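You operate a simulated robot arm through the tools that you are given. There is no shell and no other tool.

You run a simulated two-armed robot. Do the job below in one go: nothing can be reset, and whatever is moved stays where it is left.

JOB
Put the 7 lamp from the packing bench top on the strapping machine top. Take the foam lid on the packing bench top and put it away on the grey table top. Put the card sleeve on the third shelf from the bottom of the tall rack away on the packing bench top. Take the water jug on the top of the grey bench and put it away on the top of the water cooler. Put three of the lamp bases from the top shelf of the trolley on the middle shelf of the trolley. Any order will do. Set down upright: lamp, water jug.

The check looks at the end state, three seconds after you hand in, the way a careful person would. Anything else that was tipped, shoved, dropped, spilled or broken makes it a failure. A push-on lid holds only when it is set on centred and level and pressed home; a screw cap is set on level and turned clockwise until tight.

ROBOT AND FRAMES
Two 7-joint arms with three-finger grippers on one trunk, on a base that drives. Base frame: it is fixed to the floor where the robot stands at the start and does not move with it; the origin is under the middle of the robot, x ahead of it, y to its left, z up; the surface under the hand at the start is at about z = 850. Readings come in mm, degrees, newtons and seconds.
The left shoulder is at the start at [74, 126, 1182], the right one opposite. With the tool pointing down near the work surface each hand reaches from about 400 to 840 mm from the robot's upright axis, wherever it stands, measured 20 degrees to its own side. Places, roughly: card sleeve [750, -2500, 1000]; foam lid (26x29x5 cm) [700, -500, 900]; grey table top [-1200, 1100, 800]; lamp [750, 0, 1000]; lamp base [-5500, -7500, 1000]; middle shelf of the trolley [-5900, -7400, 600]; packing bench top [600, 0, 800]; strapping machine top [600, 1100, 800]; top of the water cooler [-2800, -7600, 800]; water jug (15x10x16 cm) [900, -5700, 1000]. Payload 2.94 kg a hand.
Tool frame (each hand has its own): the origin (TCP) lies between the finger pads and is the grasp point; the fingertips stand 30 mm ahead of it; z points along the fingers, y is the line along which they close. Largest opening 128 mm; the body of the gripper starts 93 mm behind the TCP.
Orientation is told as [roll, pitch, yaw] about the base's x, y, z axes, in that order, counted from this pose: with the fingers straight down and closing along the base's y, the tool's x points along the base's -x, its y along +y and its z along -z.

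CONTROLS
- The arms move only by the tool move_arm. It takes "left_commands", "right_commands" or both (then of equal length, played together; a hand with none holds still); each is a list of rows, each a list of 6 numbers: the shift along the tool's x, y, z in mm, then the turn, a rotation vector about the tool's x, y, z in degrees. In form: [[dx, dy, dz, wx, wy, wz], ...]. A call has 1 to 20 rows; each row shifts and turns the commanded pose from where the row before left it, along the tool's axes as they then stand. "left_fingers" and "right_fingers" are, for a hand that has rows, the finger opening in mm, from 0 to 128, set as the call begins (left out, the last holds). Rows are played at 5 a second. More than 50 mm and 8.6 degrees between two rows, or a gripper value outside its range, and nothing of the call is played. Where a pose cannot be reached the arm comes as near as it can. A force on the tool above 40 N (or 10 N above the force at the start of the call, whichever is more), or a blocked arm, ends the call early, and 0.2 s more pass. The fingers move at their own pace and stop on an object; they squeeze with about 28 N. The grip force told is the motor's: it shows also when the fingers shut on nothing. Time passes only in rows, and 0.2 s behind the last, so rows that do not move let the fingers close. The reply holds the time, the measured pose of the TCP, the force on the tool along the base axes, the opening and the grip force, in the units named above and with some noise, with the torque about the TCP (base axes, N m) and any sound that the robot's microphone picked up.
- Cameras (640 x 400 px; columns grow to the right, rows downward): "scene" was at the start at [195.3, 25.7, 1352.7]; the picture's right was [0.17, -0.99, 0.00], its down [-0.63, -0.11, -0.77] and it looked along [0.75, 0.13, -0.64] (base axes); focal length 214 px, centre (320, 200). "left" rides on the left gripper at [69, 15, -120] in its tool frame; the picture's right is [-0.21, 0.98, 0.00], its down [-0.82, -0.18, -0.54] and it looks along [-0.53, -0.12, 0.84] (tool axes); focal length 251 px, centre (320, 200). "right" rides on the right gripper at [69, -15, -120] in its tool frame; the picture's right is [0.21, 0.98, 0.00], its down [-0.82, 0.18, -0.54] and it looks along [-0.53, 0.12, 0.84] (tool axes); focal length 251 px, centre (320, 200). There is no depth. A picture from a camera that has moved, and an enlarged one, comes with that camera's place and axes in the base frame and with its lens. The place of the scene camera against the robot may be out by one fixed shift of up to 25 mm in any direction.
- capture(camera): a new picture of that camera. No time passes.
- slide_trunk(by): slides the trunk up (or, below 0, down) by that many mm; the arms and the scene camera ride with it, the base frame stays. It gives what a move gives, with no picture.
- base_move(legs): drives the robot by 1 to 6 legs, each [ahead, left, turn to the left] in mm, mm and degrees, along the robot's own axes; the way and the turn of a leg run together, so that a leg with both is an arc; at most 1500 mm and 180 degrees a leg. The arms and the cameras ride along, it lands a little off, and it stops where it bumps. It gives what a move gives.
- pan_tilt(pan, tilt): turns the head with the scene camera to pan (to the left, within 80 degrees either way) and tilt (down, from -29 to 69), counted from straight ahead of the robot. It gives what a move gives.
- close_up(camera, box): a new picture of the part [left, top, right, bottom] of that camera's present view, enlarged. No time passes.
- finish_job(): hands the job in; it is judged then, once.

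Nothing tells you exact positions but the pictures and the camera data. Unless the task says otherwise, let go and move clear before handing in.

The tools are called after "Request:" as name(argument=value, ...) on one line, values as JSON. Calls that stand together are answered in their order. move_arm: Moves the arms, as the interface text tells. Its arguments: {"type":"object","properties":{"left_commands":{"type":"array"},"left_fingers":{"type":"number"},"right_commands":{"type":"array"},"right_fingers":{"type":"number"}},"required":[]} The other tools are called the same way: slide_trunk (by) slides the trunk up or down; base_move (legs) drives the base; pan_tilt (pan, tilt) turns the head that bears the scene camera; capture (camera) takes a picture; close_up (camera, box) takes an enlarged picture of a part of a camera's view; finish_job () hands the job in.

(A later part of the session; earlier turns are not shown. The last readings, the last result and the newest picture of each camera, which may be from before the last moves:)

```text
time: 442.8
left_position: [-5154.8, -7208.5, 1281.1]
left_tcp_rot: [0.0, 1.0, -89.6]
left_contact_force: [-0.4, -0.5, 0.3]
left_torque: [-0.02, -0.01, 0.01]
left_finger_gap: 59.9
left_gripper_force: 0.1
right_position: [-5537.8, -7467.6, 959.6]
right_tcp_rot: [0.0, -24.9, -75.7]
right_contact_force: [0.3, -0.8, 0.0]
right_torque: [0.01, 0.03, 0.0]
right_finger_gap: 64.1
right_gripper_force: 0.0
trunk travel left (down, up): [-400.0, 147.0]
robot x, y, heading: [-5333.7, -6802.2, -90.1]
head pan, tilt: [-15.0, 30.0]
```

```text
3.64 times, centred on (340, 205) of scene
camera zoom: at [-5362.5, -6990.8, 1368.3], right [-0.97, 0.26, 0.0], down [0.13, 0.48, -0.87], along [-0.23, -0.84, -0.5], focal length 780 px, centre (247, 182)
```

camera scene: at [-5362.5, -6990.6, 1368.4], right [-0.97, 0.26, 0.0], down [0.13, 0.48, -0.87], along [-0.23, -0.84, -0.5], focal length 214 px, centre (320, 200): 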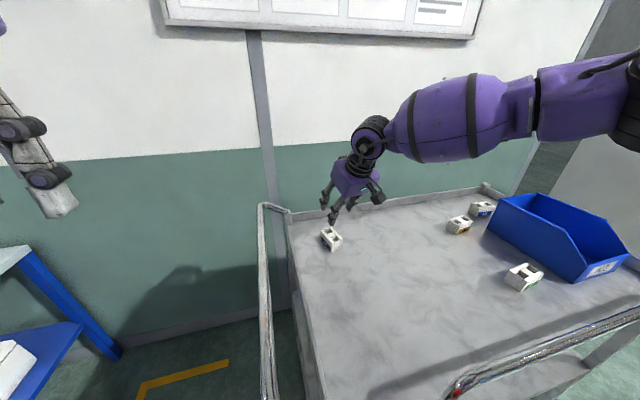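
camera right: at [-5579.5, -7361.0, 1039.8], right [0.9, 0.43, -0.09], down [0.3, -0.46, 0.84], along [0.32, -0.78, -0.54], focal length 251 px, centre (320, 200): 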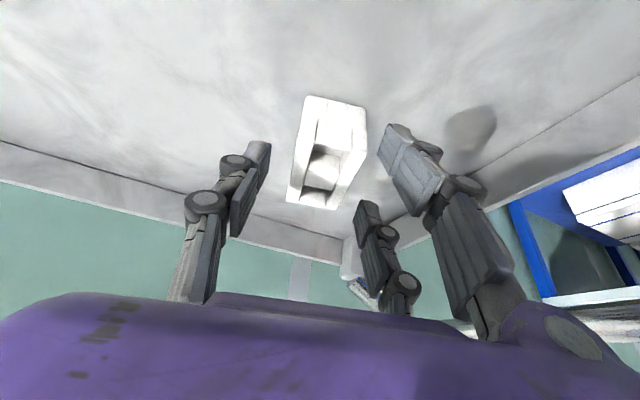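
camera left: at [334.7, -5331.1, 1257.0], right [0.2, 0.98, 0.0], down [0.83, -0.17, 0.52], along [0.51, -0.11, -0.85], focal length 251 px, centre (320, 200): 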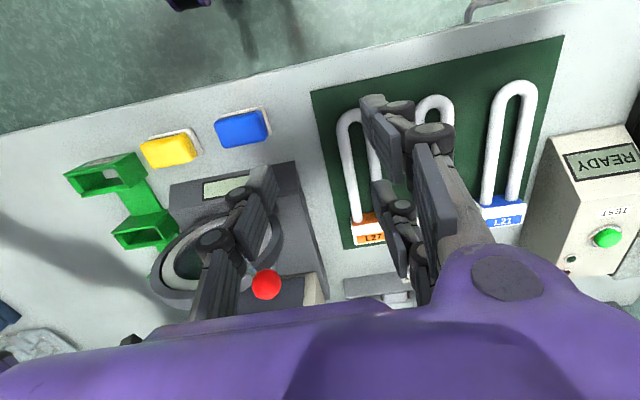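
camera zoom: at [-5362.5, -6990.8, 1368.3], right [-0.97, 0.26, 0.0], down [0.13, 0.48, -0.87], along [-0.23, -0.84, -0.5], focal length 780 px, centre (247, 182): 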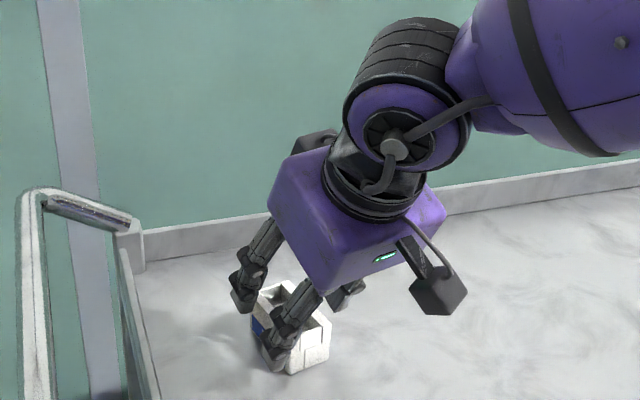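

Request:
move_arm(right_commands=[[0, 0, 0, 0, 0, 0], [0, 0, 0, 0, 0, 0], [0, 0, 0, 0, 0, 0], [0, 0, 0, 0, 0, 0]], right_fingers=15)

Request:
capture(camera="right")

Request:
close_up(camera="scene", box=[290, 150, 390, 260])

```text
time: 443.8
left_position: [-5153.8, -7208.6, 1282.5]
left_tcp_rot: [0.0, 0.9, -89.7]
left_contact_force: [-0.3, 0.4, 0.4]
left_torque: [-0.01, 0.0, 0.01]
left_finger_gap: 60.0
left_gripper_force: 0.1
right_position: [-5537.3, -7468.5, 960.1]
right_tcp_rot: [0.0, -24.9, -75.6]
right_contact_force: [-0.1, -1.6, 0.1]
right_torque: [-0.06, -0.01, -0.02]
right_finger_gap: 38.8
right_gripper_force: 28.1
trunk travel left (down, up): [-400.0, 147.0]
robot x, y, heading: [-5335.7, -6805.8, -90.3]
head pan, tilt: [-15.0, 30.0]
```

```text
taken
camera right: at [-5579.6, -7361.1, 1039.9], right [0.9, 0.43, -0.09], down [0.3, -0.46, 0.84], along [0.32, -0.78, -0.54], focal length 251 px, centre (320, 200)
```

right: 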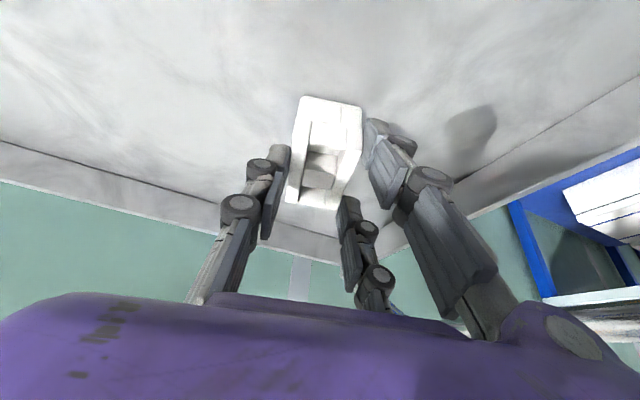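

```text
3.64 times, centred on (340, 205) of scene
camera zoom: at [-5362.6, -6991.0, 1368.3], right [-0.97, 0.26, 0.0], down [0.13, 0.48, -0.87], along [-0.23, -0.84, -0.5], focal length 780 px, centre (247, 182)
```

zoom: 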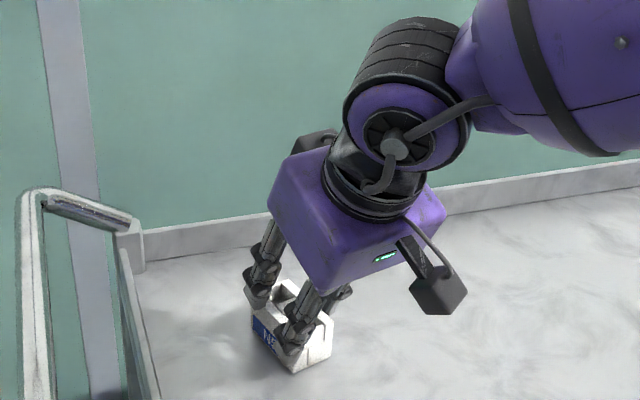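

Gripped (39 mm). Lift clear of the rail and back away.

Request:
move_arm(right_commands=[[-6, 0, -13, 0, 0, 0], [-12, 0, -26, 0, 0, 0], [-16, 0, -34, 0, 0, 0], [-16, 0, -34, 0, 0, 0], [-16, 0, -34, 0, 0, 0], [-16, 0, -34, 0, 0, 0], [0, 0, 0, 0, 0, 0]])

Request:
base_move(legs=[[-300, 0, 0]])

Request:
capture(camera="right")

Request:
capture(camera="scene")

```text
time: 445.4
left_position: [-5155.4, -7209.3, 1281.8]
left_tcp_rot: [0.1, 1.1, -89.6]
left_contact_force: [-0.1, -0.1, 0.2]
left_torque: [0.03, 0.01, 0.01]
left_finger_gap: 59.8
left_gripper_force: 0.2
right_position: [-5535.3, -7472.5, 1152.8]
right_tcp_rot: [-0.1, -24.8, -75.6]
right_contact_force: [0.3, -0.4, -0.8]
right_torque: [0.01, -0.02, -0.04]
right_finger_gap: 38.9
right_gripper_force: 28.3
trunk travel left (down, up): [-400.0, 147.0]
robot x, y, heading: [-5341.0, -6806.5, -90.3]
head pan, tilt: [-15.0, 30.0]
```

```text
time: 447.4
left_position: [-5154.1, -6915.2, 1281.6]
left_tcp_rot: [-0.1, 1.1, -89.4]
left_contact_force: [-0.1, 0.0, -0.4]
left_torque: [-0.05, -0.02, 0.01]
left_finger_gap: 59.8
left_gripper_force: 0.0
right_position: [-5531.8, -7180.1, 1152.4]
right_tcp_rot: [-0.1, -24.7, -75.4]
right_contact_force: [1.3, -0.2, 0.5]
right_torque: [0.0, -0.03, 0.05]
right_finger_gap: 38.8
right_gripper_force: 28.0
trunk travel left (down, up): [-400.0, 147.0]
robot x, y, heading: [-5337.6, -6514.0, -90.2]
head pan, tilt: [-15.0, 30.0]
```

```text
taken
camera right: at [-5575.2, -7072.6, 1233.3], right [0.9, 0.44, -0.09], down [0.31, -0.46, 0.84], along [0.32, -0.78, -0.54], focal length 251 px, centre (320, 200)
```

right: 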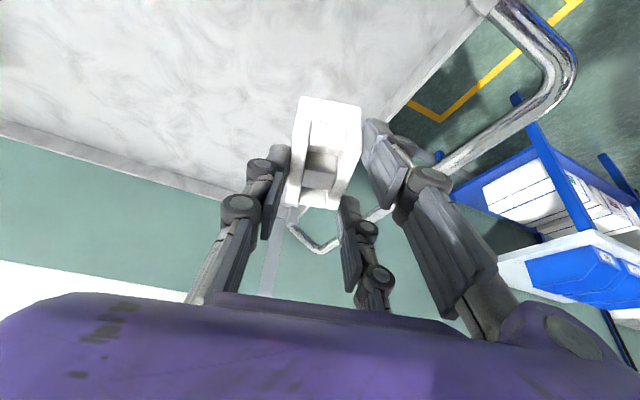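

```text
taken
camera scene: at [-5361.8, -6698.5, 1368.2], right [-0.97, 0.26, 0.0], down [0.13, 0.48, -0.87], along [-0.22, -0.84, -0.5], focal length 214 px, centre (320, 200)
```

scene: 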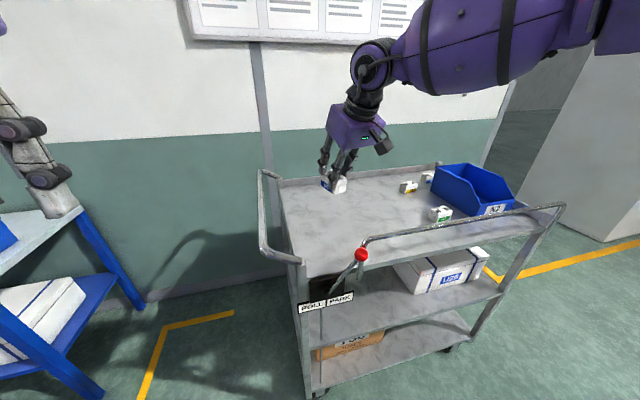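

Holding base A. I'll step back and to the right, clear of the brake lever, then lower the hand in front of the middle shelf.

Request:
base_move(legs=[[-270, -160, 0]])

Request:
move_arm(right_commands=[[16, 0, 34, 2, 0, 4.5], [16, 0, 34, 2, 0, 4.5], [16, 0, 34, 2, 0, 4.5], [16, 0, 34, 0, 0, 0], [16, 0, 34, 0, 0, 0], [16, 0, 34, 0, -5, 0], [18, 0, 34, 0, -5, 0], [20, 0, 32, 0, 0, 0], [20, 0, 32, 0, 0, 0], [20, 0, 32, 0, 0, 0], [0, 0, 0, 0, 0, 0]])

Request:
capture(camera="right")

Request:
capture(camera="scene")

```text
time: 449.5
left_position: [-5315.4, -6647.0, 1282.2]
left_tcp_rot: [0.0, 1.1, -89.7]
left_contact_force: [-0.5, -0.2, -0.5]
left_torque: [-0.01, 0.01, 0.0]
left_finger_gap: 59.9
left_gripper_force: 0.1
right_position: [-5695.3, -6908.1, 1153.4]
right_tcp_rot: [0.0, -24.9, -75.7]
right_contact_force: [-0.1, -0.5, -0.9]
right_torque: [-0.02, 0.02, -0.04]
right_finger_gap: 38.5
right_gripper_force: 28.2
trunk travel left (down, up): [-400.0, 147.0]
robot x, y, heading: [-5495.9, -6242.2, -90.3]
head pan, tilt: [-15.0, 30.0]
```

```text
time: 451.9
left_position: [-5314.7, -6647.0, 1281.2]
left_tcp_rot: [0.0, 1.1, -89.7]
left_contact_force: [-0.7, 0.2, 0.2]
left_torque: [0.04, 0.06, -0.03]
left_finger_gap: 60.0
left_gripper_force: 0.2
right_position: [-5723.7, -6882.9, 811.2]
right_tcp_rot: [0.3, -34.8, -90.6]
right_contact_force: [0.2, -0.2, -0.7]
right_torque: [-0.01, -0.02, -0.01]
right_finger_gap: 38.4
right_gripper_force: 27.4
right hand out of reach, approached as far as the arm can: row 8, 9, 10
trunk travel left (down, up): [-400.0, 147.0]
robot x, y, heading: [-5497.9, -6243.0, -90.0]
head pan, tilt: [-15.0, 30.0]
```

```text
taken
camera right: at [-5738.7, -6757.4, 869.9], right [0.98, 0.17, -0.12], down [0.17, -0.37, 0.91], along [0.11, -0.91, -0.39], focal length 251 px, centre (320, 200)
```

right: 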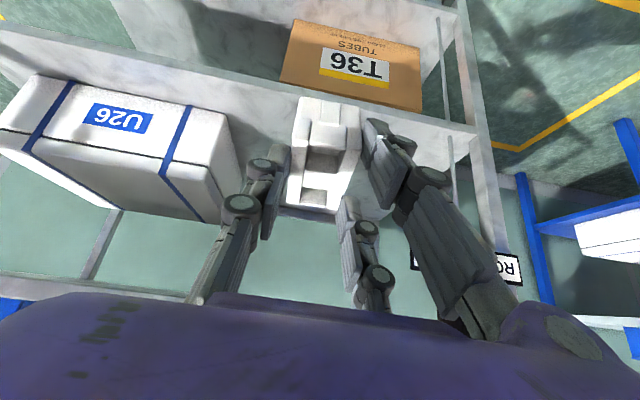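

```text
taken
camera scene: at [-5521.9, -6427.9, 1368.3], right [-0.96, 0.26, 0.0], down [0.13, 0.48, -0.87], along [-0.23, -0.84, -0.5], focal length 214 px, centre (320, 200)
```

scene: 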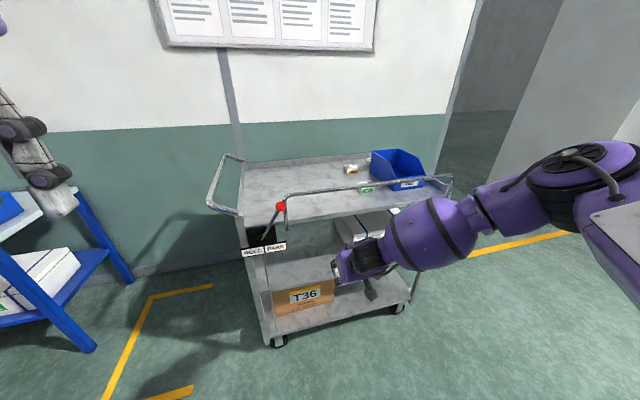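

Request:
close_up(camera="right", box=[200, 60, 520, 240])

Request:
slide_trunk(by=-150)

Request:
capture(camera="right")

Request:
close_up(camera="right", box=[140, 60, 500, 240])

```text
2.00 times, centred on (360, 150) of right
camera zoom: at [-5738.7, -6757.4, 869.9], right [0.98, 0.17, -0.12], down [0.17, -0.37, 0.91], along [0.11, -0.91, -0.39], focal length 503 px, centre (240, 300)
```

zoom: 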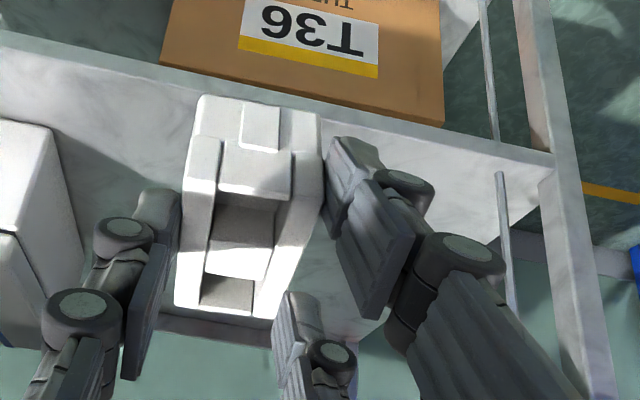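

```text
time: 453.6
left_position: [-5314.5, -6646.9, 1131.7]
left_tcp_rot: [0.0, 1.0, -89.7]
left_contact_force: [-0.1, -0.4, 0.5]
left_torque: [-0.04, 0.0, -0.01]
left_finger_gap: 59.6
left_gripper_force: 0.1
right_position: [-5724.9, -6887.8, 659.4]
right_tcp_rot: [0.3, -34.9, -90.7]
right_contact_force: [0.5, 0.1, -0.2]
right_torque: [0.02, 0.0, 0.0]
right_finger_gap: 38.6
right_gripper_force: 27.9
trunk travel left (down, up): [-250.0, 297.0]
robot x, y, heading: [-5498.3, -6243.9, -90.3]
head pan, tilt: [-15.0, 30.0]
```

```text
taken
camera right: at [-5739.7, -6760.4, 719.1], right [0.98, 0.17, -0.12], down [0.17, -0.37, 0.91], along [0.11, -0.92, -0.39], focal length 251 px, centre (320, 200)
```

right: 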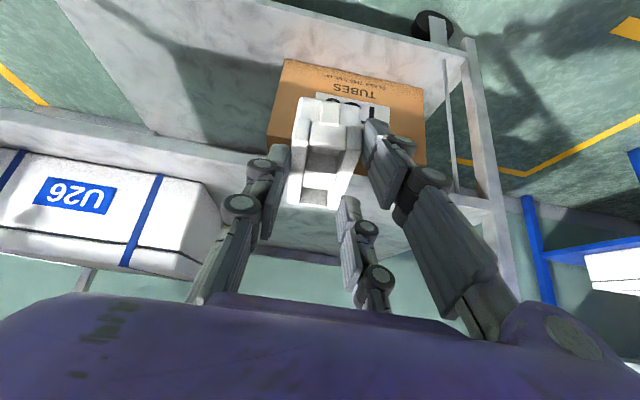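

```text
1.78 times, centred on (320, 150) of right
camera zoom: at [-5739.7, -6760.4, 719.1], right [0.98, 0.17, -0.12], down [0.17, -0.37, 0.91], along [0.11, -0.92, -0.39], focal length 447 px, centre (320, 289)
```

zoom: 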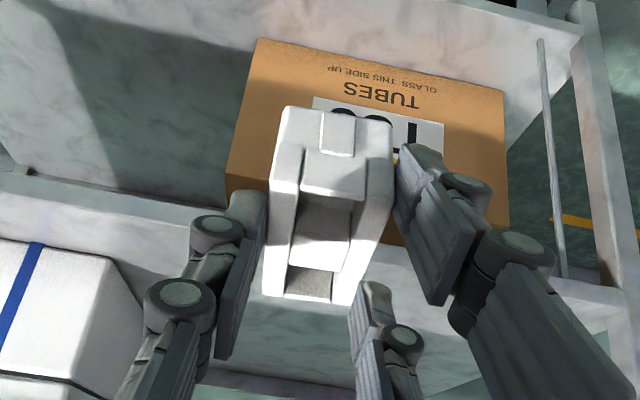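

Stereo from the two heights puts the middle shelf's front edge at about y −7085, z≈535, with the U26 box well to the right/back. I'll drive in with base A held ~60 mm above the shelf.

Request:
base_move(legs=[[255, 0, 0.3]])

Request:
capture(camera="right")

Request:
pan_tilt(pan=-20, tilt=45)

Request:
capture(camera="scene")

```text
time: 455.5
left_position: [-5312.0, -6910.4, 1130.8]
left_tcp_rot: [0.0, 1.1, -89.3]
left_contact_force: [0.8, -0.4, 0.0]
left_torque: [0.03, 0.01, 0.02]
left_finger_gap: 60.0
left_gripper_force: 0.3
right_position: [-5720.9, -7153.6, 659.9]
right_tcp_rot: [0.2, -34.8, -90.1]
right_contact_force: [-0.1, 0.2, -0.7]
right_torque: [0.0, -0.04, -0.04]
right_finger_gap: 38.3
right_gripper_force: 28.0
trunk travel left (down, up): [-250.0, 297.0]
robot x, y, heading: [-5500.8, -6504.5, -90.1]
head pan, tilt: [-15.0, 30.0]
```

```text
taken
camera right: at [-5736.5, -7027.4, 718.3], right [0.98, 0.17, -0.12], down [0.18, -0.37, 0.91], along [0.12, -0.91, -0.39], focal length 251 px, centre (320, 200)
```

right: 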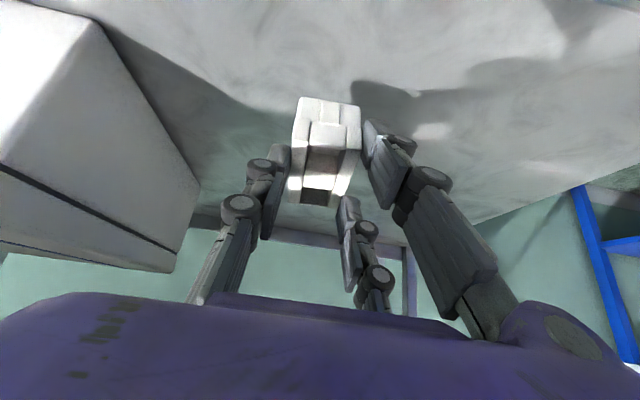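

```text
time: 456.3
left_position: [-5312.7, -6911.0, 1131.5]
left_tcp_rot: [0.0, 1.1, -89.2]
left_contact_force: [-0.3, -0.2, -0.1]
left_torque: [-0.02, -0.01, 0.02]
left_finger_gap: 59.9
left_gripper_force: 0.1
right_position: [-5722.3, -7153.1, 659.1]
right_tcp_rot: [0.2, -34.8, -90.3]
right_contact_force: [-0.4, -0.6, -0.8]
right_torque: [-0.02, 0.03, -0.03]
right_finger_gap: 38.3
right_gripper_force: 27.6
trunk travel left (down, up): [-250.0, 297.0]
robot x, y, heading: [-5498.2, -6503.5, -90.2]
head pan, tilt: [-20.0, 45.0]
```

```text
taken
camera scene: at [-5525.2, -6721.0, 1195.8], right [-0.94, 0.34, 0.0], down [0.24, 0.66, -0.71], along [-0.24, -0.67, -0.71], focal length 214 px, centre (320, 200)
```

scene: 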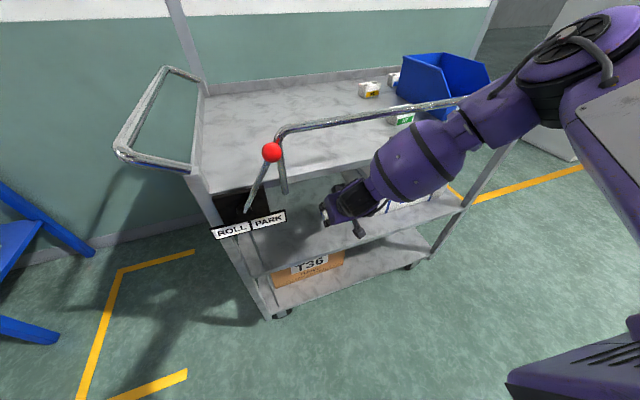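

Request:
move_arm(right_commands=[[8.6, 0, 12.3, 0, 0, 0], [8.6, 0, 12.3, 0, 0, 0], [5.7, 0, 8.2, 0, 0, 0], [0, 0, 0, 0, 0, 0]])

Request:
capture(right="x", camera="right")

Request:
close_up(camera="scene", box=[240, 140, 440, 300])

```text
time: 457.3
left_position: [-5312.6, -6910.5, 1131.0]
left_tcp_rot: [0.0, 1.1, -89.3]
left_contact_force: [-0.2, 0.1, 0.4]
left_torque: [0.01, 0.0, 0.0]
left_finger_gap: 60.2
left_gripper_force: 0.0
right_position: [-5722.0, -7154.2, 619.0]
right_tcp_rot: [0.2, -34.8, -90.2]
right_contact_force: [-0.6, -0.4, -0.5]
right_torque: [0.02, -0.01, 0.01]
right_finger_gap: 38.4
right_gripper_force: 27.7
trunk travel left (down, up): [-250.0, 297.0]
robot x, y, heading: [-5496.8, -6508.6, -89.8]
head pan, tilt: [-20.0, 45.0]
```

```text
taken
camera right: at [-5736.8, -7026.8, 678.6], right [0.98, 0.17, -0.12], down [0.18, -0.37, 0.91], along [0.12, -0.91, -0.39], focal length 251 px, centre (320, 200)
```

right: 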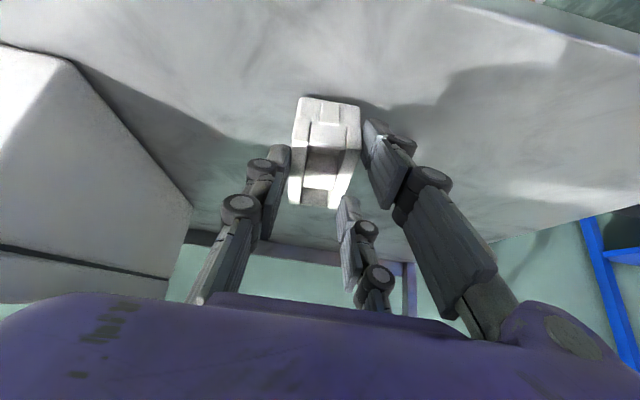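

```text
2.50 times, centred on (340, 220) of scene
camera zoom: at [-5525.1, -6721.0, 1195.7], right [-0.94, 0.34, 0.0], down [0.24, 0.67, -0.71], along [-0.24, -0.67, -0.71], focal length 536 px, centre (270, 150)
```

zoom: 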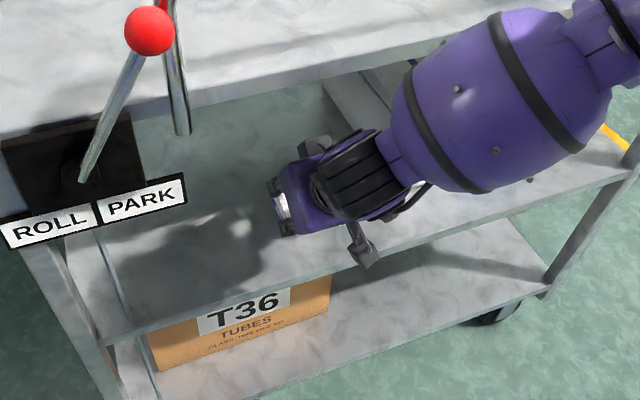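

Request:
move_arm(right_commands=[[3.4, 0, 4.9, 0, 0, 0], [3.4, 0, 4.9, 0, 0, 0], [0, 0, 0, 0, 0, 0]])

Request:
move_arm(right_commands=[[2.3, 0, 3.3, 0, 0, 0], [2.3, 0, 3.3, 0, 0, 0], [0, 0, 0, 0, 0, 0]])

Request:
close_up(camera="right", box=[230, 50, 430, 220])

```text
time: 458.1
left_position: [-5310.8, -6909.2, 1132.1]
left_tcp_rot: [0.0, 1.1, -89.2]
left_contact_force: [0.1, 1.0, -0.7]
left_torque: [0.02, 0.02, 0.01]
left_finger_gap: 59.9
left_gripper_force: 0.0
right_position: [-5723.0, -7153.9, 610.8]
right_tcp_rot: [0.4, -35.0, -90.3]
right_contact_force: [0.0, -0.6, 17.6]
right_torque: [0.04, -0.35, -0.01]
right_finger_gap: 38.5
right_gripper_force: 28.1
trunk travel left (down, up): [-250.0, 297.0]
robot x, y, heading: [-5496.5, -6507.2, -89.6]
head pan, tilt: [-20.0, 45.0]
```

```text
time: 458.9
left_position: [-5310.7, -6908.0, 1132.5]
left_tcp_rot: [0.0, 1.0, -89.3]
left_contact_force: [0.0, 0.0, 0.3]
left_torque: [-0.03, 0.0, -0.02]
left_finger_gap: 59.8
left_gripper_force: 0.1
right_position: [-5722.4, -7153.2, 610.2]
right_tcp_rot: [0.5, -35.4, -90.4]
right_contact_force: [6.6, -7.9, 32.8]
right_torque: [-0.3, -0.68, -0.06]
right_finger_gap: 38.6
right_gripper_force: 28.0
right hand out of reach, approached as far as the arm can: row 1, 2
trunk travel left (down, up): [-250.0, 297.0]
robot x, y, heading: [-5497.7, -6506.0, -89.8]
head pan, tilt: [-20.0, 45.0]
```

```text
2.35 times, centred on (330, 135) of right
camera zoom: at [-5738.4, -7026.3, 667.9], right [0.98, 0.18, -0.12], down [0.17, -0.36, 0.92], along [0.12, -0.92, -0.38], focal length 592 px, centre (296, 353)
```

zoom: 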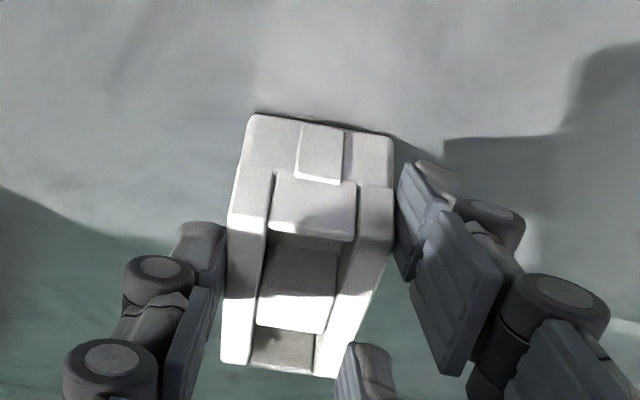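

Contact: base A's near edge rests on the middle shelf (z≈560), tilted only ~10°. Ease off slightly and open so it settles flat.

Request:
move_arm(right_commands=[[-1.4, 0, -2, 0, 0, 0], [0, 0, 0, 0, 0, 0]])

Request:
move_arm(right_commands=[[0, 0, 0, 0, 0, 0], [0, 0, 0, 0, 0, 0], [0, 0, 0, 0, 0, 0]], right_fingers=62)

Request:
capture(camera="right")

Request:
close_up(camera="right", box=[230, 50, 430, 220])

```text
time: 459.5
left_position: [-5311.2, -6910.0, 1131.9]
left_tcp_rot: [0.0, 1.0, -89.2]
left_contact_force: [0.2, 0.0, -0.3]
left_torque: [0.0, 0.01, 0.01]
left_finger_gap: 59.8
left_gripper_force: 0.2
right_position: [-5724.2, -7152.0, 610.4]
right_tcp_rot: [0.4, -35.1, -90.4]
right_contact_force: [5.6, -7.1, 28.1]
right_torque: [-0.31, -0.64, -0.13]
right_finger_gap: 38.7
right_gripper_force: 27.6
trunk travel left (down, up): [-250.0, 297.0]
robot x, y, heading: [-5499.8, -6506.3, -89.7]
head pan, tilt: [-20.0, 45.0]
```

```text
time: 460.3
left_position: [-5311.0, -6910.7, 1131.8]
left_tcp_rot: [0.0, 1.1, -89.3]
left_contact_force: [0.2, -0.3, -0.5]
left_torque: [-0.02, 0.0, 0.0]
left_finger_gap: 60.1
left_gripper_force: 0.0
right_position: [-5726.0, -7150.3, 607.7]
right_tcp_rot: [0.2, -34.7, -90.1]
right_contact_force: [0.2, -0.7, -0.5]
right_torque: [0.0, 0.01, 0.01]
right_finger_gap: 62.0
right_gripper_force: 0.0
trunk travel left (down, up): [-250.0, 297.0]
robot x, y, heading: [-5499.2, -6507.8, -89.8]
head pan, tilt: [-20.0, 45.0]
```

```text
taken
camera right: at [-5741.5, -7023.7, 665.2], right [0.98, 0.17, -0.12], down [0.18, -0.37, 0.91], along [0.12, -0.91, -0.39], focal length 251 px, centre (320, 200)
```

right: 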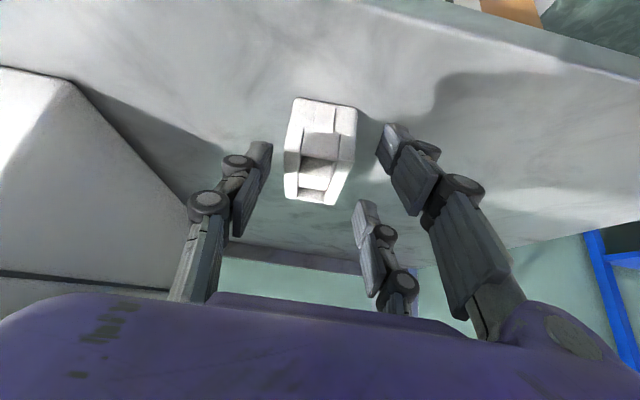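

```text
2.35 times, centred on (330, 135) of right
camera zoom: at [-5741.5, -7023.7, 665.2], right [0.98, 0.17, -0.12], down [0.18, -0.37, 0.91], along [0.12, -0.91, -0.39], focal length 592 px, centre (296, 353)
```

zoom: 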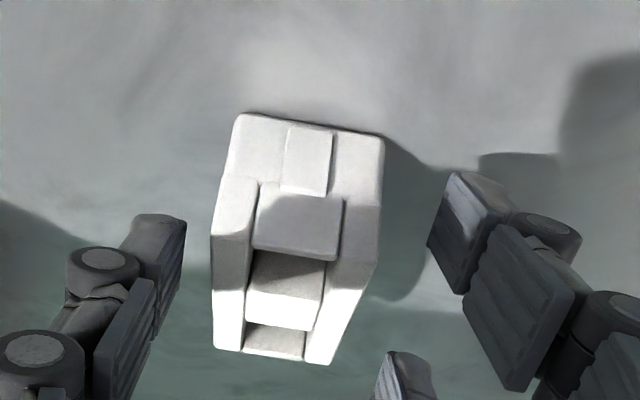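

Base A sits flat on the middle shelf. Retreat with the arm, then the base.

Request:
move_arm(right_commands=[[-2.8, 0, -4.1, 0, 0, 0], [-2.8, 0, -4.1, 0, 0, 0], [12.3, 0, -8.6, 0, 0, 0], [12.3, 0, -8.6, 0, 0, 0], [20, 0, -14, 0, 0, 0], [24, 0, -17, 0, 0, 0], [0, 0, 0, 0, 0, 0]])

Request:
base_move(legs=[[-250, 0, 0]])

Request:
capture(camera="right")

Request:
capture(camera="scene")

```text
time: 461.9
left_position: [-5311.9, -6910.6, 1130.6]
left_tcp_rot: [-0.1, 1.1, -89.3]
left_contact_force: [0.4, -0.4, -0.3]
left_torque: [0.01, 0.01, 0.0]
left_finger_gap: 60.1
left_gripper_force: 0.2
right_position: [-5727.2, -7064.9, 619.1]
right_tcp_rot: [0.1, -34.8, -90.1]
right_contact_force: [0.0, -0.2, -0.4]
right_torque: [-0.05, 0.01, -0.01]
right_finger_gap: 61.8
right_gripper_force: 0.0
trunk travel left (down, up): [-250.0, 297.0]
robot x, y, heading: [-5497.5, -6507.1, -90.1]
head pan, tilt: [-20.0, 45.0]
```

```text
time: 463.7
left_position: [-5312.1, -6664.6, 1131.0]
left_tcp_rot: [-0.1, 1.1, -89.1]
left_contact_force: [0.1, -0.4, -0.3]
left_torque: [-0.05, -0.01, 0.02]
left_finger_gap: 60.1
left_gripper_force: 0.1
right_position: [-5727.5, -6819.6, 617.9]
right_tcp_rot: [0.2, -34.7, -90.1]
right_contact_force: [1.1, -0.4, 0.3]
right_torque: [-0.01, 0.01, -0.01]
right_finger_gap: 62.1
right_gripper_force: 0.1
trunk travel left (down, up): [-250.0, 297.0]
robot x, y, heading: [-5494.3, -6260.4, -89.3]
head pan, tilt: [-20.0, 45.0]
```

```text
taken
camera right: at [-5743.0, -6693.5, 677.2], right [0.98, 0.18, -0.12], down [0.18, -0.37, 0.91], along [0.12, -0.91, -0.39], focal length 251 px, centre (320, 200)
```

right: 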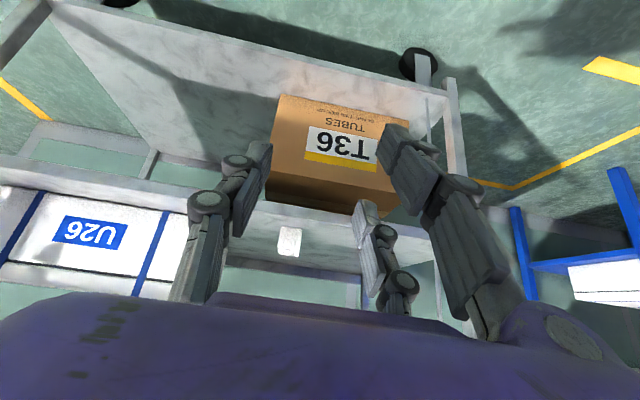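

```text
taken
camera scene: at [-5525.8, -6474.2, 1195.8], right [-0.94, 0.34, 0.0], down [0.24, 0.67, -0.71], along [-0.24, -0.67, -0.71], focal length 214 px, centre (320, 200)
```

scene: 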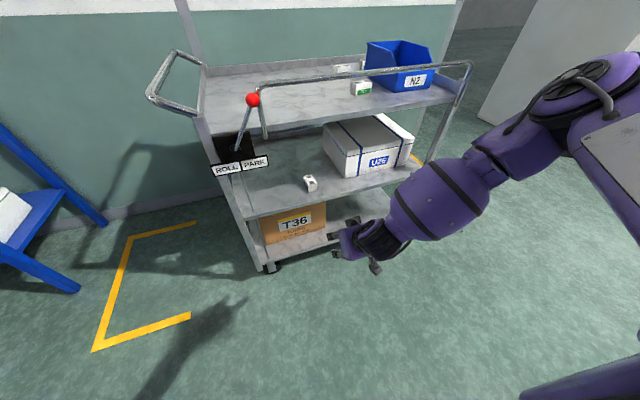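

Base A is safely on the middle shelf. Raise the trunk and hand again, and go for base B (the yellow-labelled one) with the hand turned 90° so its fingers straddle B's short side.

Request:
slide_trunk(by=150)

Request:
move_arm(right_commands=[[-24, 0, -34.5, 0, 0, 0], [-24, 0, -34.5, 0, 0, 0], [-24, 0, -34.5, 0, 0, 0], [-24, 0, -34.5, 0, 0, 0], [-24, 0, -34.5, 0, 0, 0], [-24, 0, -34.5, 0, 0, 0], [-24, 0, -34.5, 0, 0, 0], [-24, 0, -34.5, 0, 0, 0], [-24, 0, -34.5, 0, 0, 0], [-24, 0, -34.5, 0, 0, 0], [0, 0, 0, 0, 5, 0], [0, 0, 0, 0, 5, 0], [0, 0, 0, 0, 0, 0]])

Request:
move_arm(right_commands=[[0, 0, 0, -3.4, 0, -7.2], [0, 0, 0, -3.4, 0, -7.2], [0, 0, 0, -3.4, 0, -7.2], [0, 0, 0, -3.4, 0, -7.2], [0, 0, 0, -3.4, 0, -7.2], [0, 0, 0, -3.4, 0, -7.2], [0, 0, 0, -3.4, 0, -7.2], [0, 0, 0, -3.4, 0, -7.2], [0, 0, 0, -3.4, 0, -7.2], [0, 0, 0, -3.4, 0, -7.2], [0, 0, 0, -3.4, 0, -7.2], [0, 0, 0, 0, 0, 0]])

Request:
pan_tilt(pan=-25, tilt=30)

Request:
capture(camera="scene")

```text
time: 465.4
left_position: [-5311.7, -6665.0, 1281.0]
left_tcp_rot: [0.1, 1.1, -89.2]
left_contact_force: [-0.6, 0.4, -0.4]
left_torque: [0.0, -0.02, 0.02]
left_finger_gap: 60.2
left_gripper_force: 0.1
right_position: [-5727.2, -6819.9, 766.9]
right_tcp_rot: [0.2, -34.7, -90.1]
right_contact_force: [0.2, 0.8, 0.6]
right_torque: [0.01, 0.02, 0.01]
right_finger_gap: 62.0
right_gripper_force: 0.0
trunk travel left (down, up): [-400.0, 147.0]
robot x, y, heading: [-5500.5, -6261.0, -89.8]
head pan, tilt: [-20.0, 45.0]
```

```text
time: 468.2
left_position: [-5313.1, -6664.1, 1281.7]
left_tcp_rot: [0.0, 1.1, -89.2]
left_contact_force: [0.0, -0.1, -0.2]
left_torque: [-0.02, -0.01, 0.02]
left_finger_gap: 59.9
left_gripper_force: 0.1
right_position: [-5728.6, -6820.5, 1187.5]
right_tcp_rot: [0.2, -24.8, -90.1]
right_contact_force: [-0.5, 0.4, 0.2]
right_torque: [0.03, -0.03, -0.02]
right_finger_gap: 62.1
right_gripper_force: 0.0
trunk travel left (down, up): [-400.0, 147.0]
robot x, y, heading: [-5501.1, -6258.1, -89.6]
head pan, tilt: [-20.0, 45.0]
```

```text
time: 470.9
left_position: [-5313.5, -6664.4, 1280.2]
left_tcp_rot: [0.0, 1.0, -89.2]
left_contact_force: [0.1, 0.5, -0.3]
left_torque: [-0.02, -0.02, 0.02]
left_finger_gap: 59.7
left_gripper_force: 0.1
right_position: [-5537.7, -6665.6, 1211.6]
right_tcp_rot: [2.2, -24.0, -13.8]
right_contact_force: [-0.2, 0.0, -1.1]
right_torque: [0.0, -0.02, 0.02]
right_finger_gap: 61.7
right_gripper_force: 0.1
right hand out of reach, approached as far as the arm can: row 5, 6, 7, 8, 9, 10, 11
trunk travel left (down, up): [-400.0, 147.0]
robot x, y, heading: [-5499.2, -6261.8, -89.9]
head pan, tilt: [-20.0, 45.0]
```

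```text
time: 471.6
left_position: [-5312.6, -6663.3, 1282.2]
left_tcp_rot: [0.0, 1.1, -89.2]
left_contact_force: [-1.0, -0.2, 0.6]
left_torque: [0.02, -0.02, 0.04]
left_finger_gap: 59.8
left_gripper_force: 0.1
right_position: [-5536.6, -6665.9, 1209.1]
right_tcp_rot: [2.2, -24.1, -13.9]
right_contact_force: [-0.1, -0.1, 0.5]
right_torque: [-0.02, 0.03, -0.01]
right_finger_gap: 62.0
right_gripper_force: 0.1
trunk travel left (down, up): [-400.0, 147.0]
robot x, y, heading: [-5499.8, -6262.5, -89.4]
head pan, tilt: [-25.0, 30.0]
```

```text
taken
camera scene: at [-5536.2, -6441.6, 1368.3], right [-0.91, 0.42, 0.0], down [0.21, 0.45, -0.87], along [-0.36, -0.79, -0.5], focal length 214 px, centre (320, 200)
```

scene: 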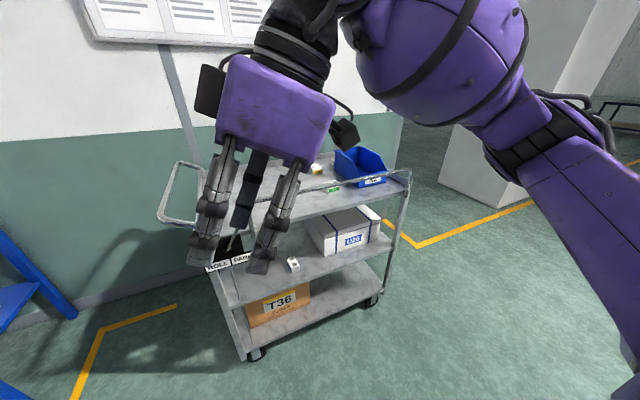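

That combination of turn and tilt isn't reachable. I'll undo it and instead test a plain 90° wrist turn with the fingers straight down.

Request:
move_arm(right_commands=[[0, 0, 0, 3.4, 0, 7.2], [0, 0, 0, 3.4, 0, 7.2], [0, 0, 0, 3.4, 0, 7.2], [0, 0, 0, 3.4, 0, 7.2], [0, 0, 0, 3.4, 0, 7.2], [0, 0, 0, 3.4, 0, 7.2], [0, 0, 0, 3.4, 0, 7.2], [0, 0, 0, 3.4, 0, 7.2], [-10, -25, 0, 3.4, 0, 7.2], [-20, -30, 0, -2.2, 6, 0], [-20, -30, 0, 0, 6, 0], [-20, -30, 0, 0, 6, 0], [-20, -30, 0, 0, 6, 0], [0, 0, 0, 0, 0, 0]])

Request:
capture(camera="right")

```text
time: 474.6
left_position: [-5312.1, -6660.5, 1282.1]
left_tcp_rot: [-0.1, 1.0, -89.2]
left_contact_force: [-0.3, -0.1, -0.1]
left_torque: [-0.01, 0.01, -0.01]
left_finger_gap: 60.1
left_gripper_force: 0.0
right_position: [-5671.4, -6770.8, 1232.2]
right_tcp_rot: [1.8, 1.0, -83.3]
right_contact_force: [0.5, 0.2, -0.5]
right_torque: [-0.04, -0.01, 0.02]
right_finger_gap: 61.9
right_gripper_force: 0.2
trunk travel left (down, up): [-400.0, 147.0]
robot x, y, heading: [-5501.8, -6257.3, -89.8]
head pan, tilt: [-25.0, 30.0]
```

```text
taken
camera right: at [-5696.7, -6705.8, 1352.3], right [0.94, 0.33, 0.03], down [0.26, -0.81, 0.53], along [0.2, -0.49, -0.85], focal length 251 px, centre (320, 200)
```

right: 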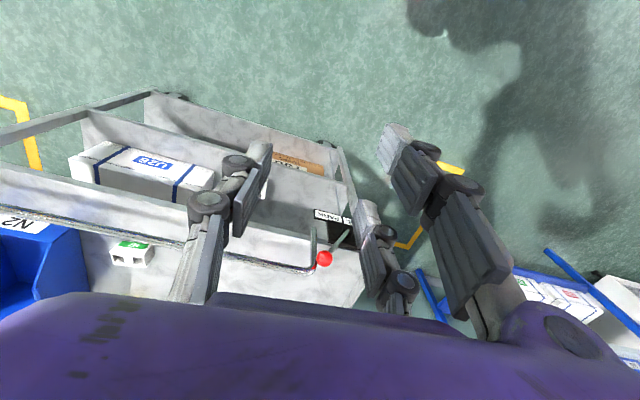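

Request:
move_arm(right_commands=[[0, 0, 0, 1.8, -1, 0], [0, 0, 0, 0, 0, 8.2], [0, 0, 0, 0, 0, 8.2], [0, 0, 0, 0, 0, 8.2], [0, 0, 0, 0, 0, 8.2], [0, 0, 0, 0, 0, 8.2], [0, 0, 0, 0, 0, 8.2], [0, 0, 0, 0, 0, 8.2], [0, 0, 0, 0, 0, 8.2], [0, 0, 0, 0, 0, 8.2], [0, 0, 0, 0, 0, 8.2], [0, 0, 0, 0, 0, 8.2], [0, 0, 0, 0, 0, 0]])

Request:
capture(camera="right")

Request:
capture(camera="scene")

```text
time: 477.4
left_position: [-5312.4, -6664.3, 1281.3]
left_tcp_rot: [0.0, 1.1, -89.2]
left_contact_force: [0.1, 0.1, -0.5]
left_torque: [0.04, 0.03, 0.04]
left_finger_gap: 59.7
left_gripper_force: 0.0
right_position: [-5670.7, -6771.0, 1230.7]
right_tcp_rot: [0.0, 0.0, -173.6]
right_contact_force: [-0.2, 0.4, -0.1]
right_torque: [-0.01, -0.02, -0.02]
right_finger_gap: 62.2
right_gripper_force: 0.0
trunk travel left (down, up): [-400.0, 147.0]
robot x, y, heading: [-5498.2, -6259.5, -89.8]
head pan, tilt: [-25.0, 30.0]
```

```text
taken
camera right: at [-5602.3, -6747.6, 1350.3], right [0.32, -0.95, 0.0], down [-0.8, -0.27, 0.54], along [-0.51, -0.17, -0.84], focal length 251 px, centre (320, 200)
```

right: 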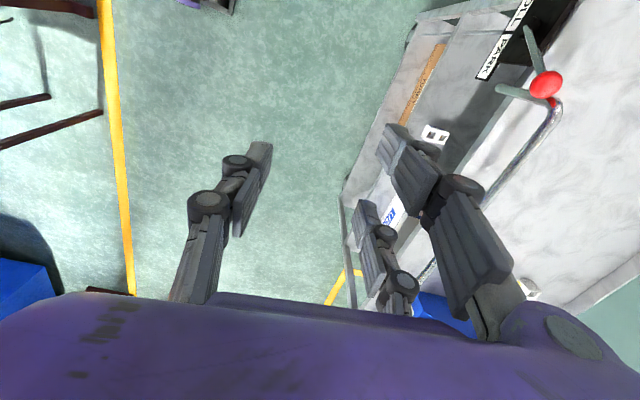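

```text
taken
camera scene: at [-5536.3, -6441.6, 1368.3], right [-0.91, 0.42, 0.0], down [0.21, 0.45, -0.87], along [-0.36, -0.79, -0.5], focal length 214 px, centre (320, 200)
```

scene: 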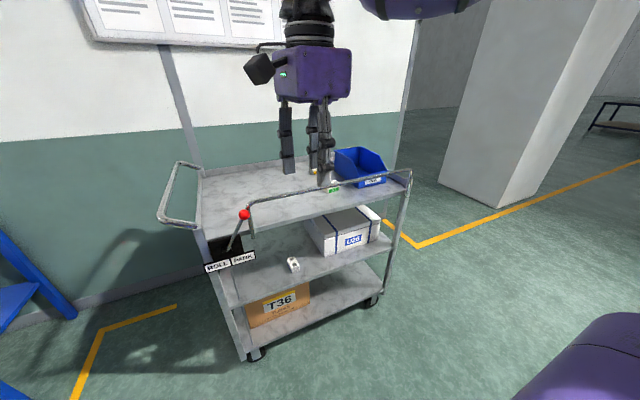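

The 90° turn to the right works. Let me test whether the 25° tilt is also reachable in this orientation.

Request:
move_arm(right_commands=[[0, 0, 0, 0, 0, 6], [0, 0, 0, 0, -6, 0], [0, 0, 0, 0, -6, 0], [0, 0, 0, 0, -6, 0], [0, 0, 0, 0, -7, 0], [0, 0, 0, 0, 0, 0]])

Request:
capture(camera="scene")

```text
time: 478.8
left_position: [-5312.3, -6663.7, 1281.2]
left_tcp_rot: [0.0, 1.2, -89.2]
left_contact_force: [-1.2, 0.7, -0.6]
left_torque: [0.02, 0.03, 0.0]
left_finger_gap: 59.9
left_gripper_force: 0.0
right_position: [-5700.1, -6754.7, 1222.6]
right_tcp_rot: [0.1, -24.8, -179.6]
right_contact_force: [-0.3, -0.1, 0.1]
right_torque: [0.02, 0.01, 0.0]
right_finger_gap: 62.0
right_gripper_force: 0.0
right hand out of reach, approached as far as the arm can: row 4, 5
trunk travel left (down, up): [-400.0, 147.0]
robot x, y, heading: [-5500.3, -6264.1, -89.8]
head pan, tilt: [-25.0, 30.0]
```

```text
taken
camera scene: at [-5536.6, -6442.6, 1368.1], right [-0.91, 0.42, 0.0], down [0.21, 0.45, -0.87], along [-0.36, -0.79, -0.5], focal length 214 px, centre (320, 200)
```

scene: 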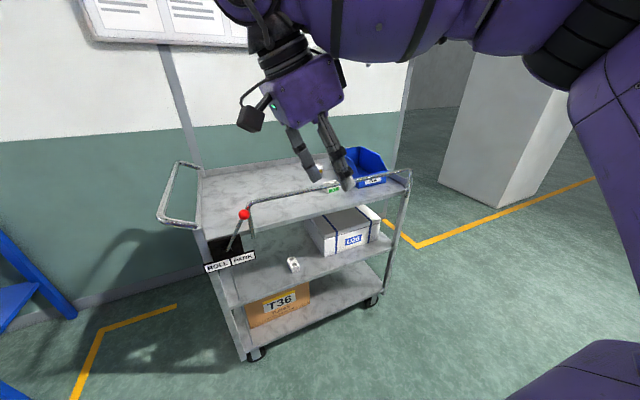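

Reachable. I'll drive up to the trolley in line with base B and measure it from there.

Request:
base_move(legs=[[430, -185, 0]])

Request:
capture(camera="right")

Request:
capture(camera="scene")

```text
time: 481.6
left_position: [-5491.0, -7097.2, 1281.9]
left_tcp_rot: [0.0, 1.1, -88.9]
left_contact_force: [0.2, 0.9, -0.9]
left_torque: [0.04, -0.03, -0.05]
left_finger_gap: 60.0
left_gripper_force: 0.1
right_position: [-5876.7, -7188.7, 1222.5]
right_tcp_rot: [0.1, -24.9, -179.3]
right_contact_force: [-0.3, -0.6, 0.7]
right_torque: [0.0, -0.01, -0.03]
right_finger_gap: 62.0
right_gripper_force: 0.1
trunk travel left (down, up): [-400.0, 147.0]
robot x, y, heading: [-5678.3, -6695.5, -89.3]
head pan, tilt: [-25.0, 30.0]
```

```text
taken
camera right: at [-5764.4, -7171.0, 1302.8], right [0.21, -0.97, -0.09], down [-0.52, -0.19, 0.84], along [-0.83, -0.13, -0.54], focal length 251 px, centre (320, 200)
```

right: 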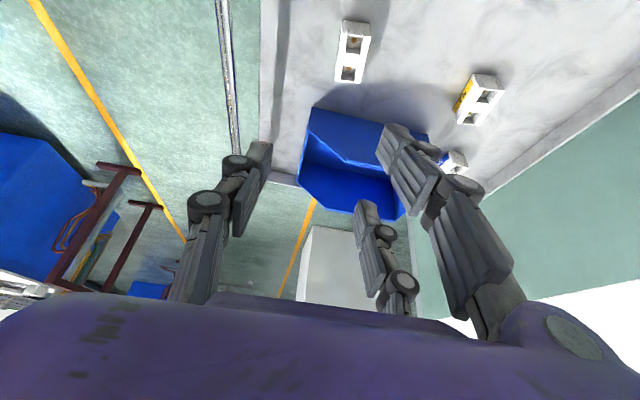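

```text
taken
camera scene: at [-5716.6, -6876.0, 1368.4], right [-0.91, 0.41, 0.0], down [0.21, 0.46, -0.87], along [-0.36, -0.79, -0.5], focal length 214 px, centre (320, 200)
```

scene: 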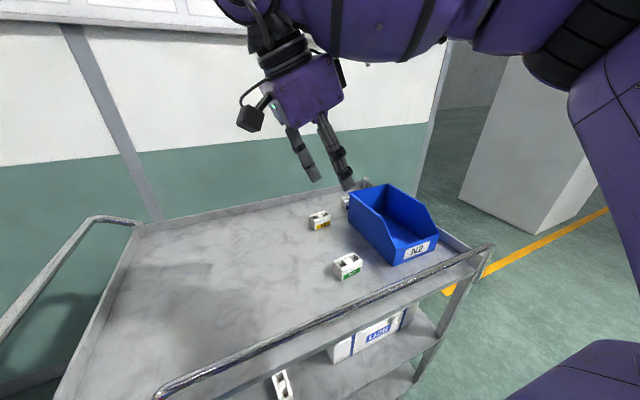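

From here base C (green label) is the nearest, well clear of the rail. I'll take C next; zooming to measure it.

Request:
close_up(camera="right", box=[290, 0, 410, 100])

```text
4.00 times, centred on (350, 50) of right
camera zoom: at [-5764.4, -7171.0, 1302.8], right [0.21, -0.97, -0.09], down [-0.52, -0.19, 0.84], along [-0.83, -0.13, -0.54], focal length 1006 px, centre (200, 800)
```

zoom: 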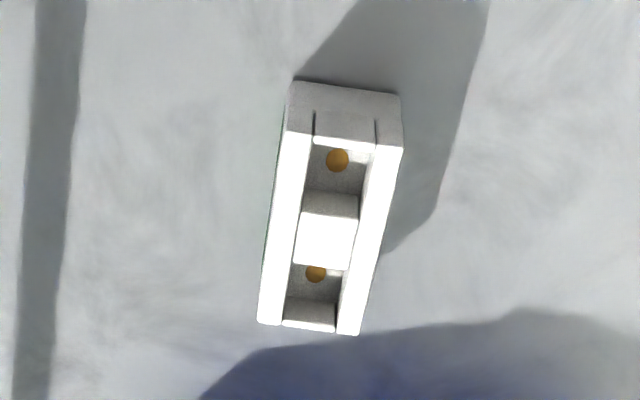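

Request:
move_arm(right_commands=[[0, 0, 0, -2.66, 0, -5.7], [2.5, 6.2, 43, 0, 0, 0], [2.5, 6.2, 43, 0, 0, 0], [2.5, 6.2, 43, 0, 0, 0], [2.5, 6.2, 43, 0, 0, 0], [0, 0, 0, 0, 0, 0]], right_fingers=64)

Request:
close_up(camera="right", box=[250, 0, 410, 160])

Request:
capture(camera="scene")

```text
time: 483.0
left_position: [-5490.4, -7096.8, 1281.3]
left_tcp_rot: [0.1, 1.1, -89.0]
left_contact_force: [0.6, 0.1, -0.3]
left_torque: [0.0, -0.01, 0.01]
left_finger_gap: 60.1
left_gripper_force: 0.1
right_position: [-5934.7, -7221.4, 1064.1]
right_tcp_rot: [0.2, -24.9, -173.1]
right_contact_force: [-0.1, 0.9, -0.2]
right_torque: [-0.02, 0.0, 0.02]
right_finger_gap: 64.0
right_gripper_force: 0.1
trunk travel left (down, up): [-400.0, 147.0]
robot x, y, heading: [-5680.2, -6697.0, -89.2]
head pan, tilt: [-25.0, 30.0]
```

```text
2.50 times, centred on (330, 80) of right
camera zoom: at [-5825.3, -7191.3, 1144.5], right [0.31, -0.95, -0.09], down [-0.49, -0.24, 0.84], along [-0.81, -0.22, -0.54], focal length 629 px, centre (295, 500)
```

zoom: 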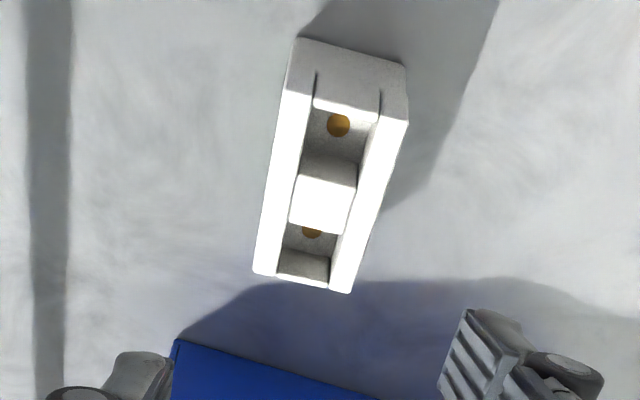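

```text
taken
camera scene: at [-5716.2, -6875.7, 1368.4], right [-0.91, 0.41, 0.0], down [0.21, 0.46, -0.87], along [-0.36, -0.79, -0.5], focal length 214 px, centre (320, 200)
```

scene: 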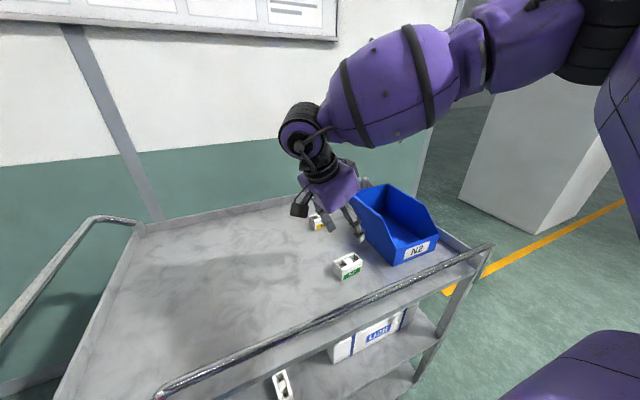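

C is exactly aligned. Descend to grasp height in steps.

Request:
move_arm(right_commands=[[12.7, 0, 27.2, 0, 0, 0], [12.7, 0, 27.2, 0, 0, 0], [10.6, 0, 22.7, 0, 0, 0], [0, 0, 0, 0, 0, 0]])

Request:
capture(camera="right")

Request:
close_up(camera="scene", box=[270, 180, 430, 300])

```text
time: 484.0
left_position: [-5491.4, -7096.0, 1282.1]
left_tcp_rot: [0.0, 1.1, -88.9]
left_contact_force: [0.3, -1.1, -0.3]
left_torque: [-0.01, -0.02, -0.01]
left_finger_gap: 60.1
left_gripper_force: 0.0
right_position: [-5935.3, -7222.3, 977.2]
right_tcp_rot: [0.2, -24.8, -172.9]
right_contact_force: [1.0, 0.7, -0.7]
right_torque: [-0.02, 0.02, -0.01]
right_finger_gap: 64.0
right_gripper_force: 0.1
trunk travel left (down, up): [-400.0, 147.0]
robot x, y, heading: [-5680.5, -6698.7, -89.4]
head pan, tilt: [-25.0, 30.0]
```

```text
taken
camera right: at [-5825.3, -7192.9, 1058.0], right [0.31, -0.95, -0.09], down [-0.49, -0.24, 0.84], along [-0.81, -0.22, -0.54], focal length 251 px, centre (320, 200)
```

right: 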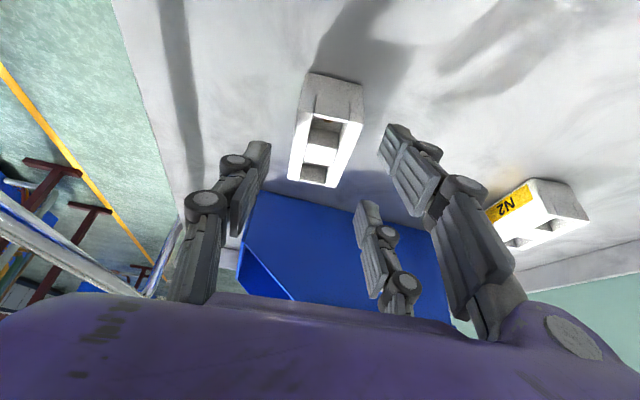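

```text
3.33 times, centred on (350, 240) of scene
camera zoom: at [-5716.5, -6876.0, 1368.4], right [-0.91, 0.41, 0.0], down [0.21, 0.46, -0.87], along [-0.36, -0.79, -0.5], focal length 715 px, centre (220, 67)
```

zoom: 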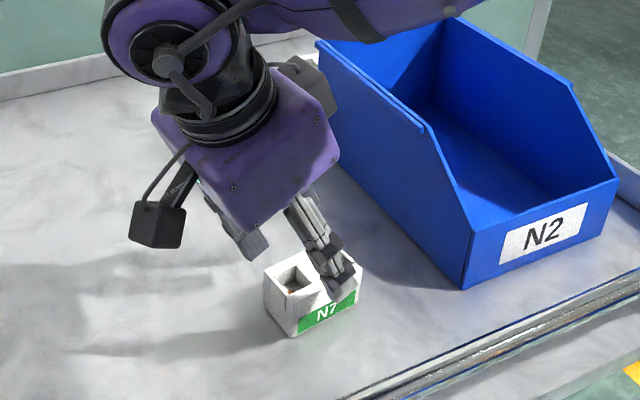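

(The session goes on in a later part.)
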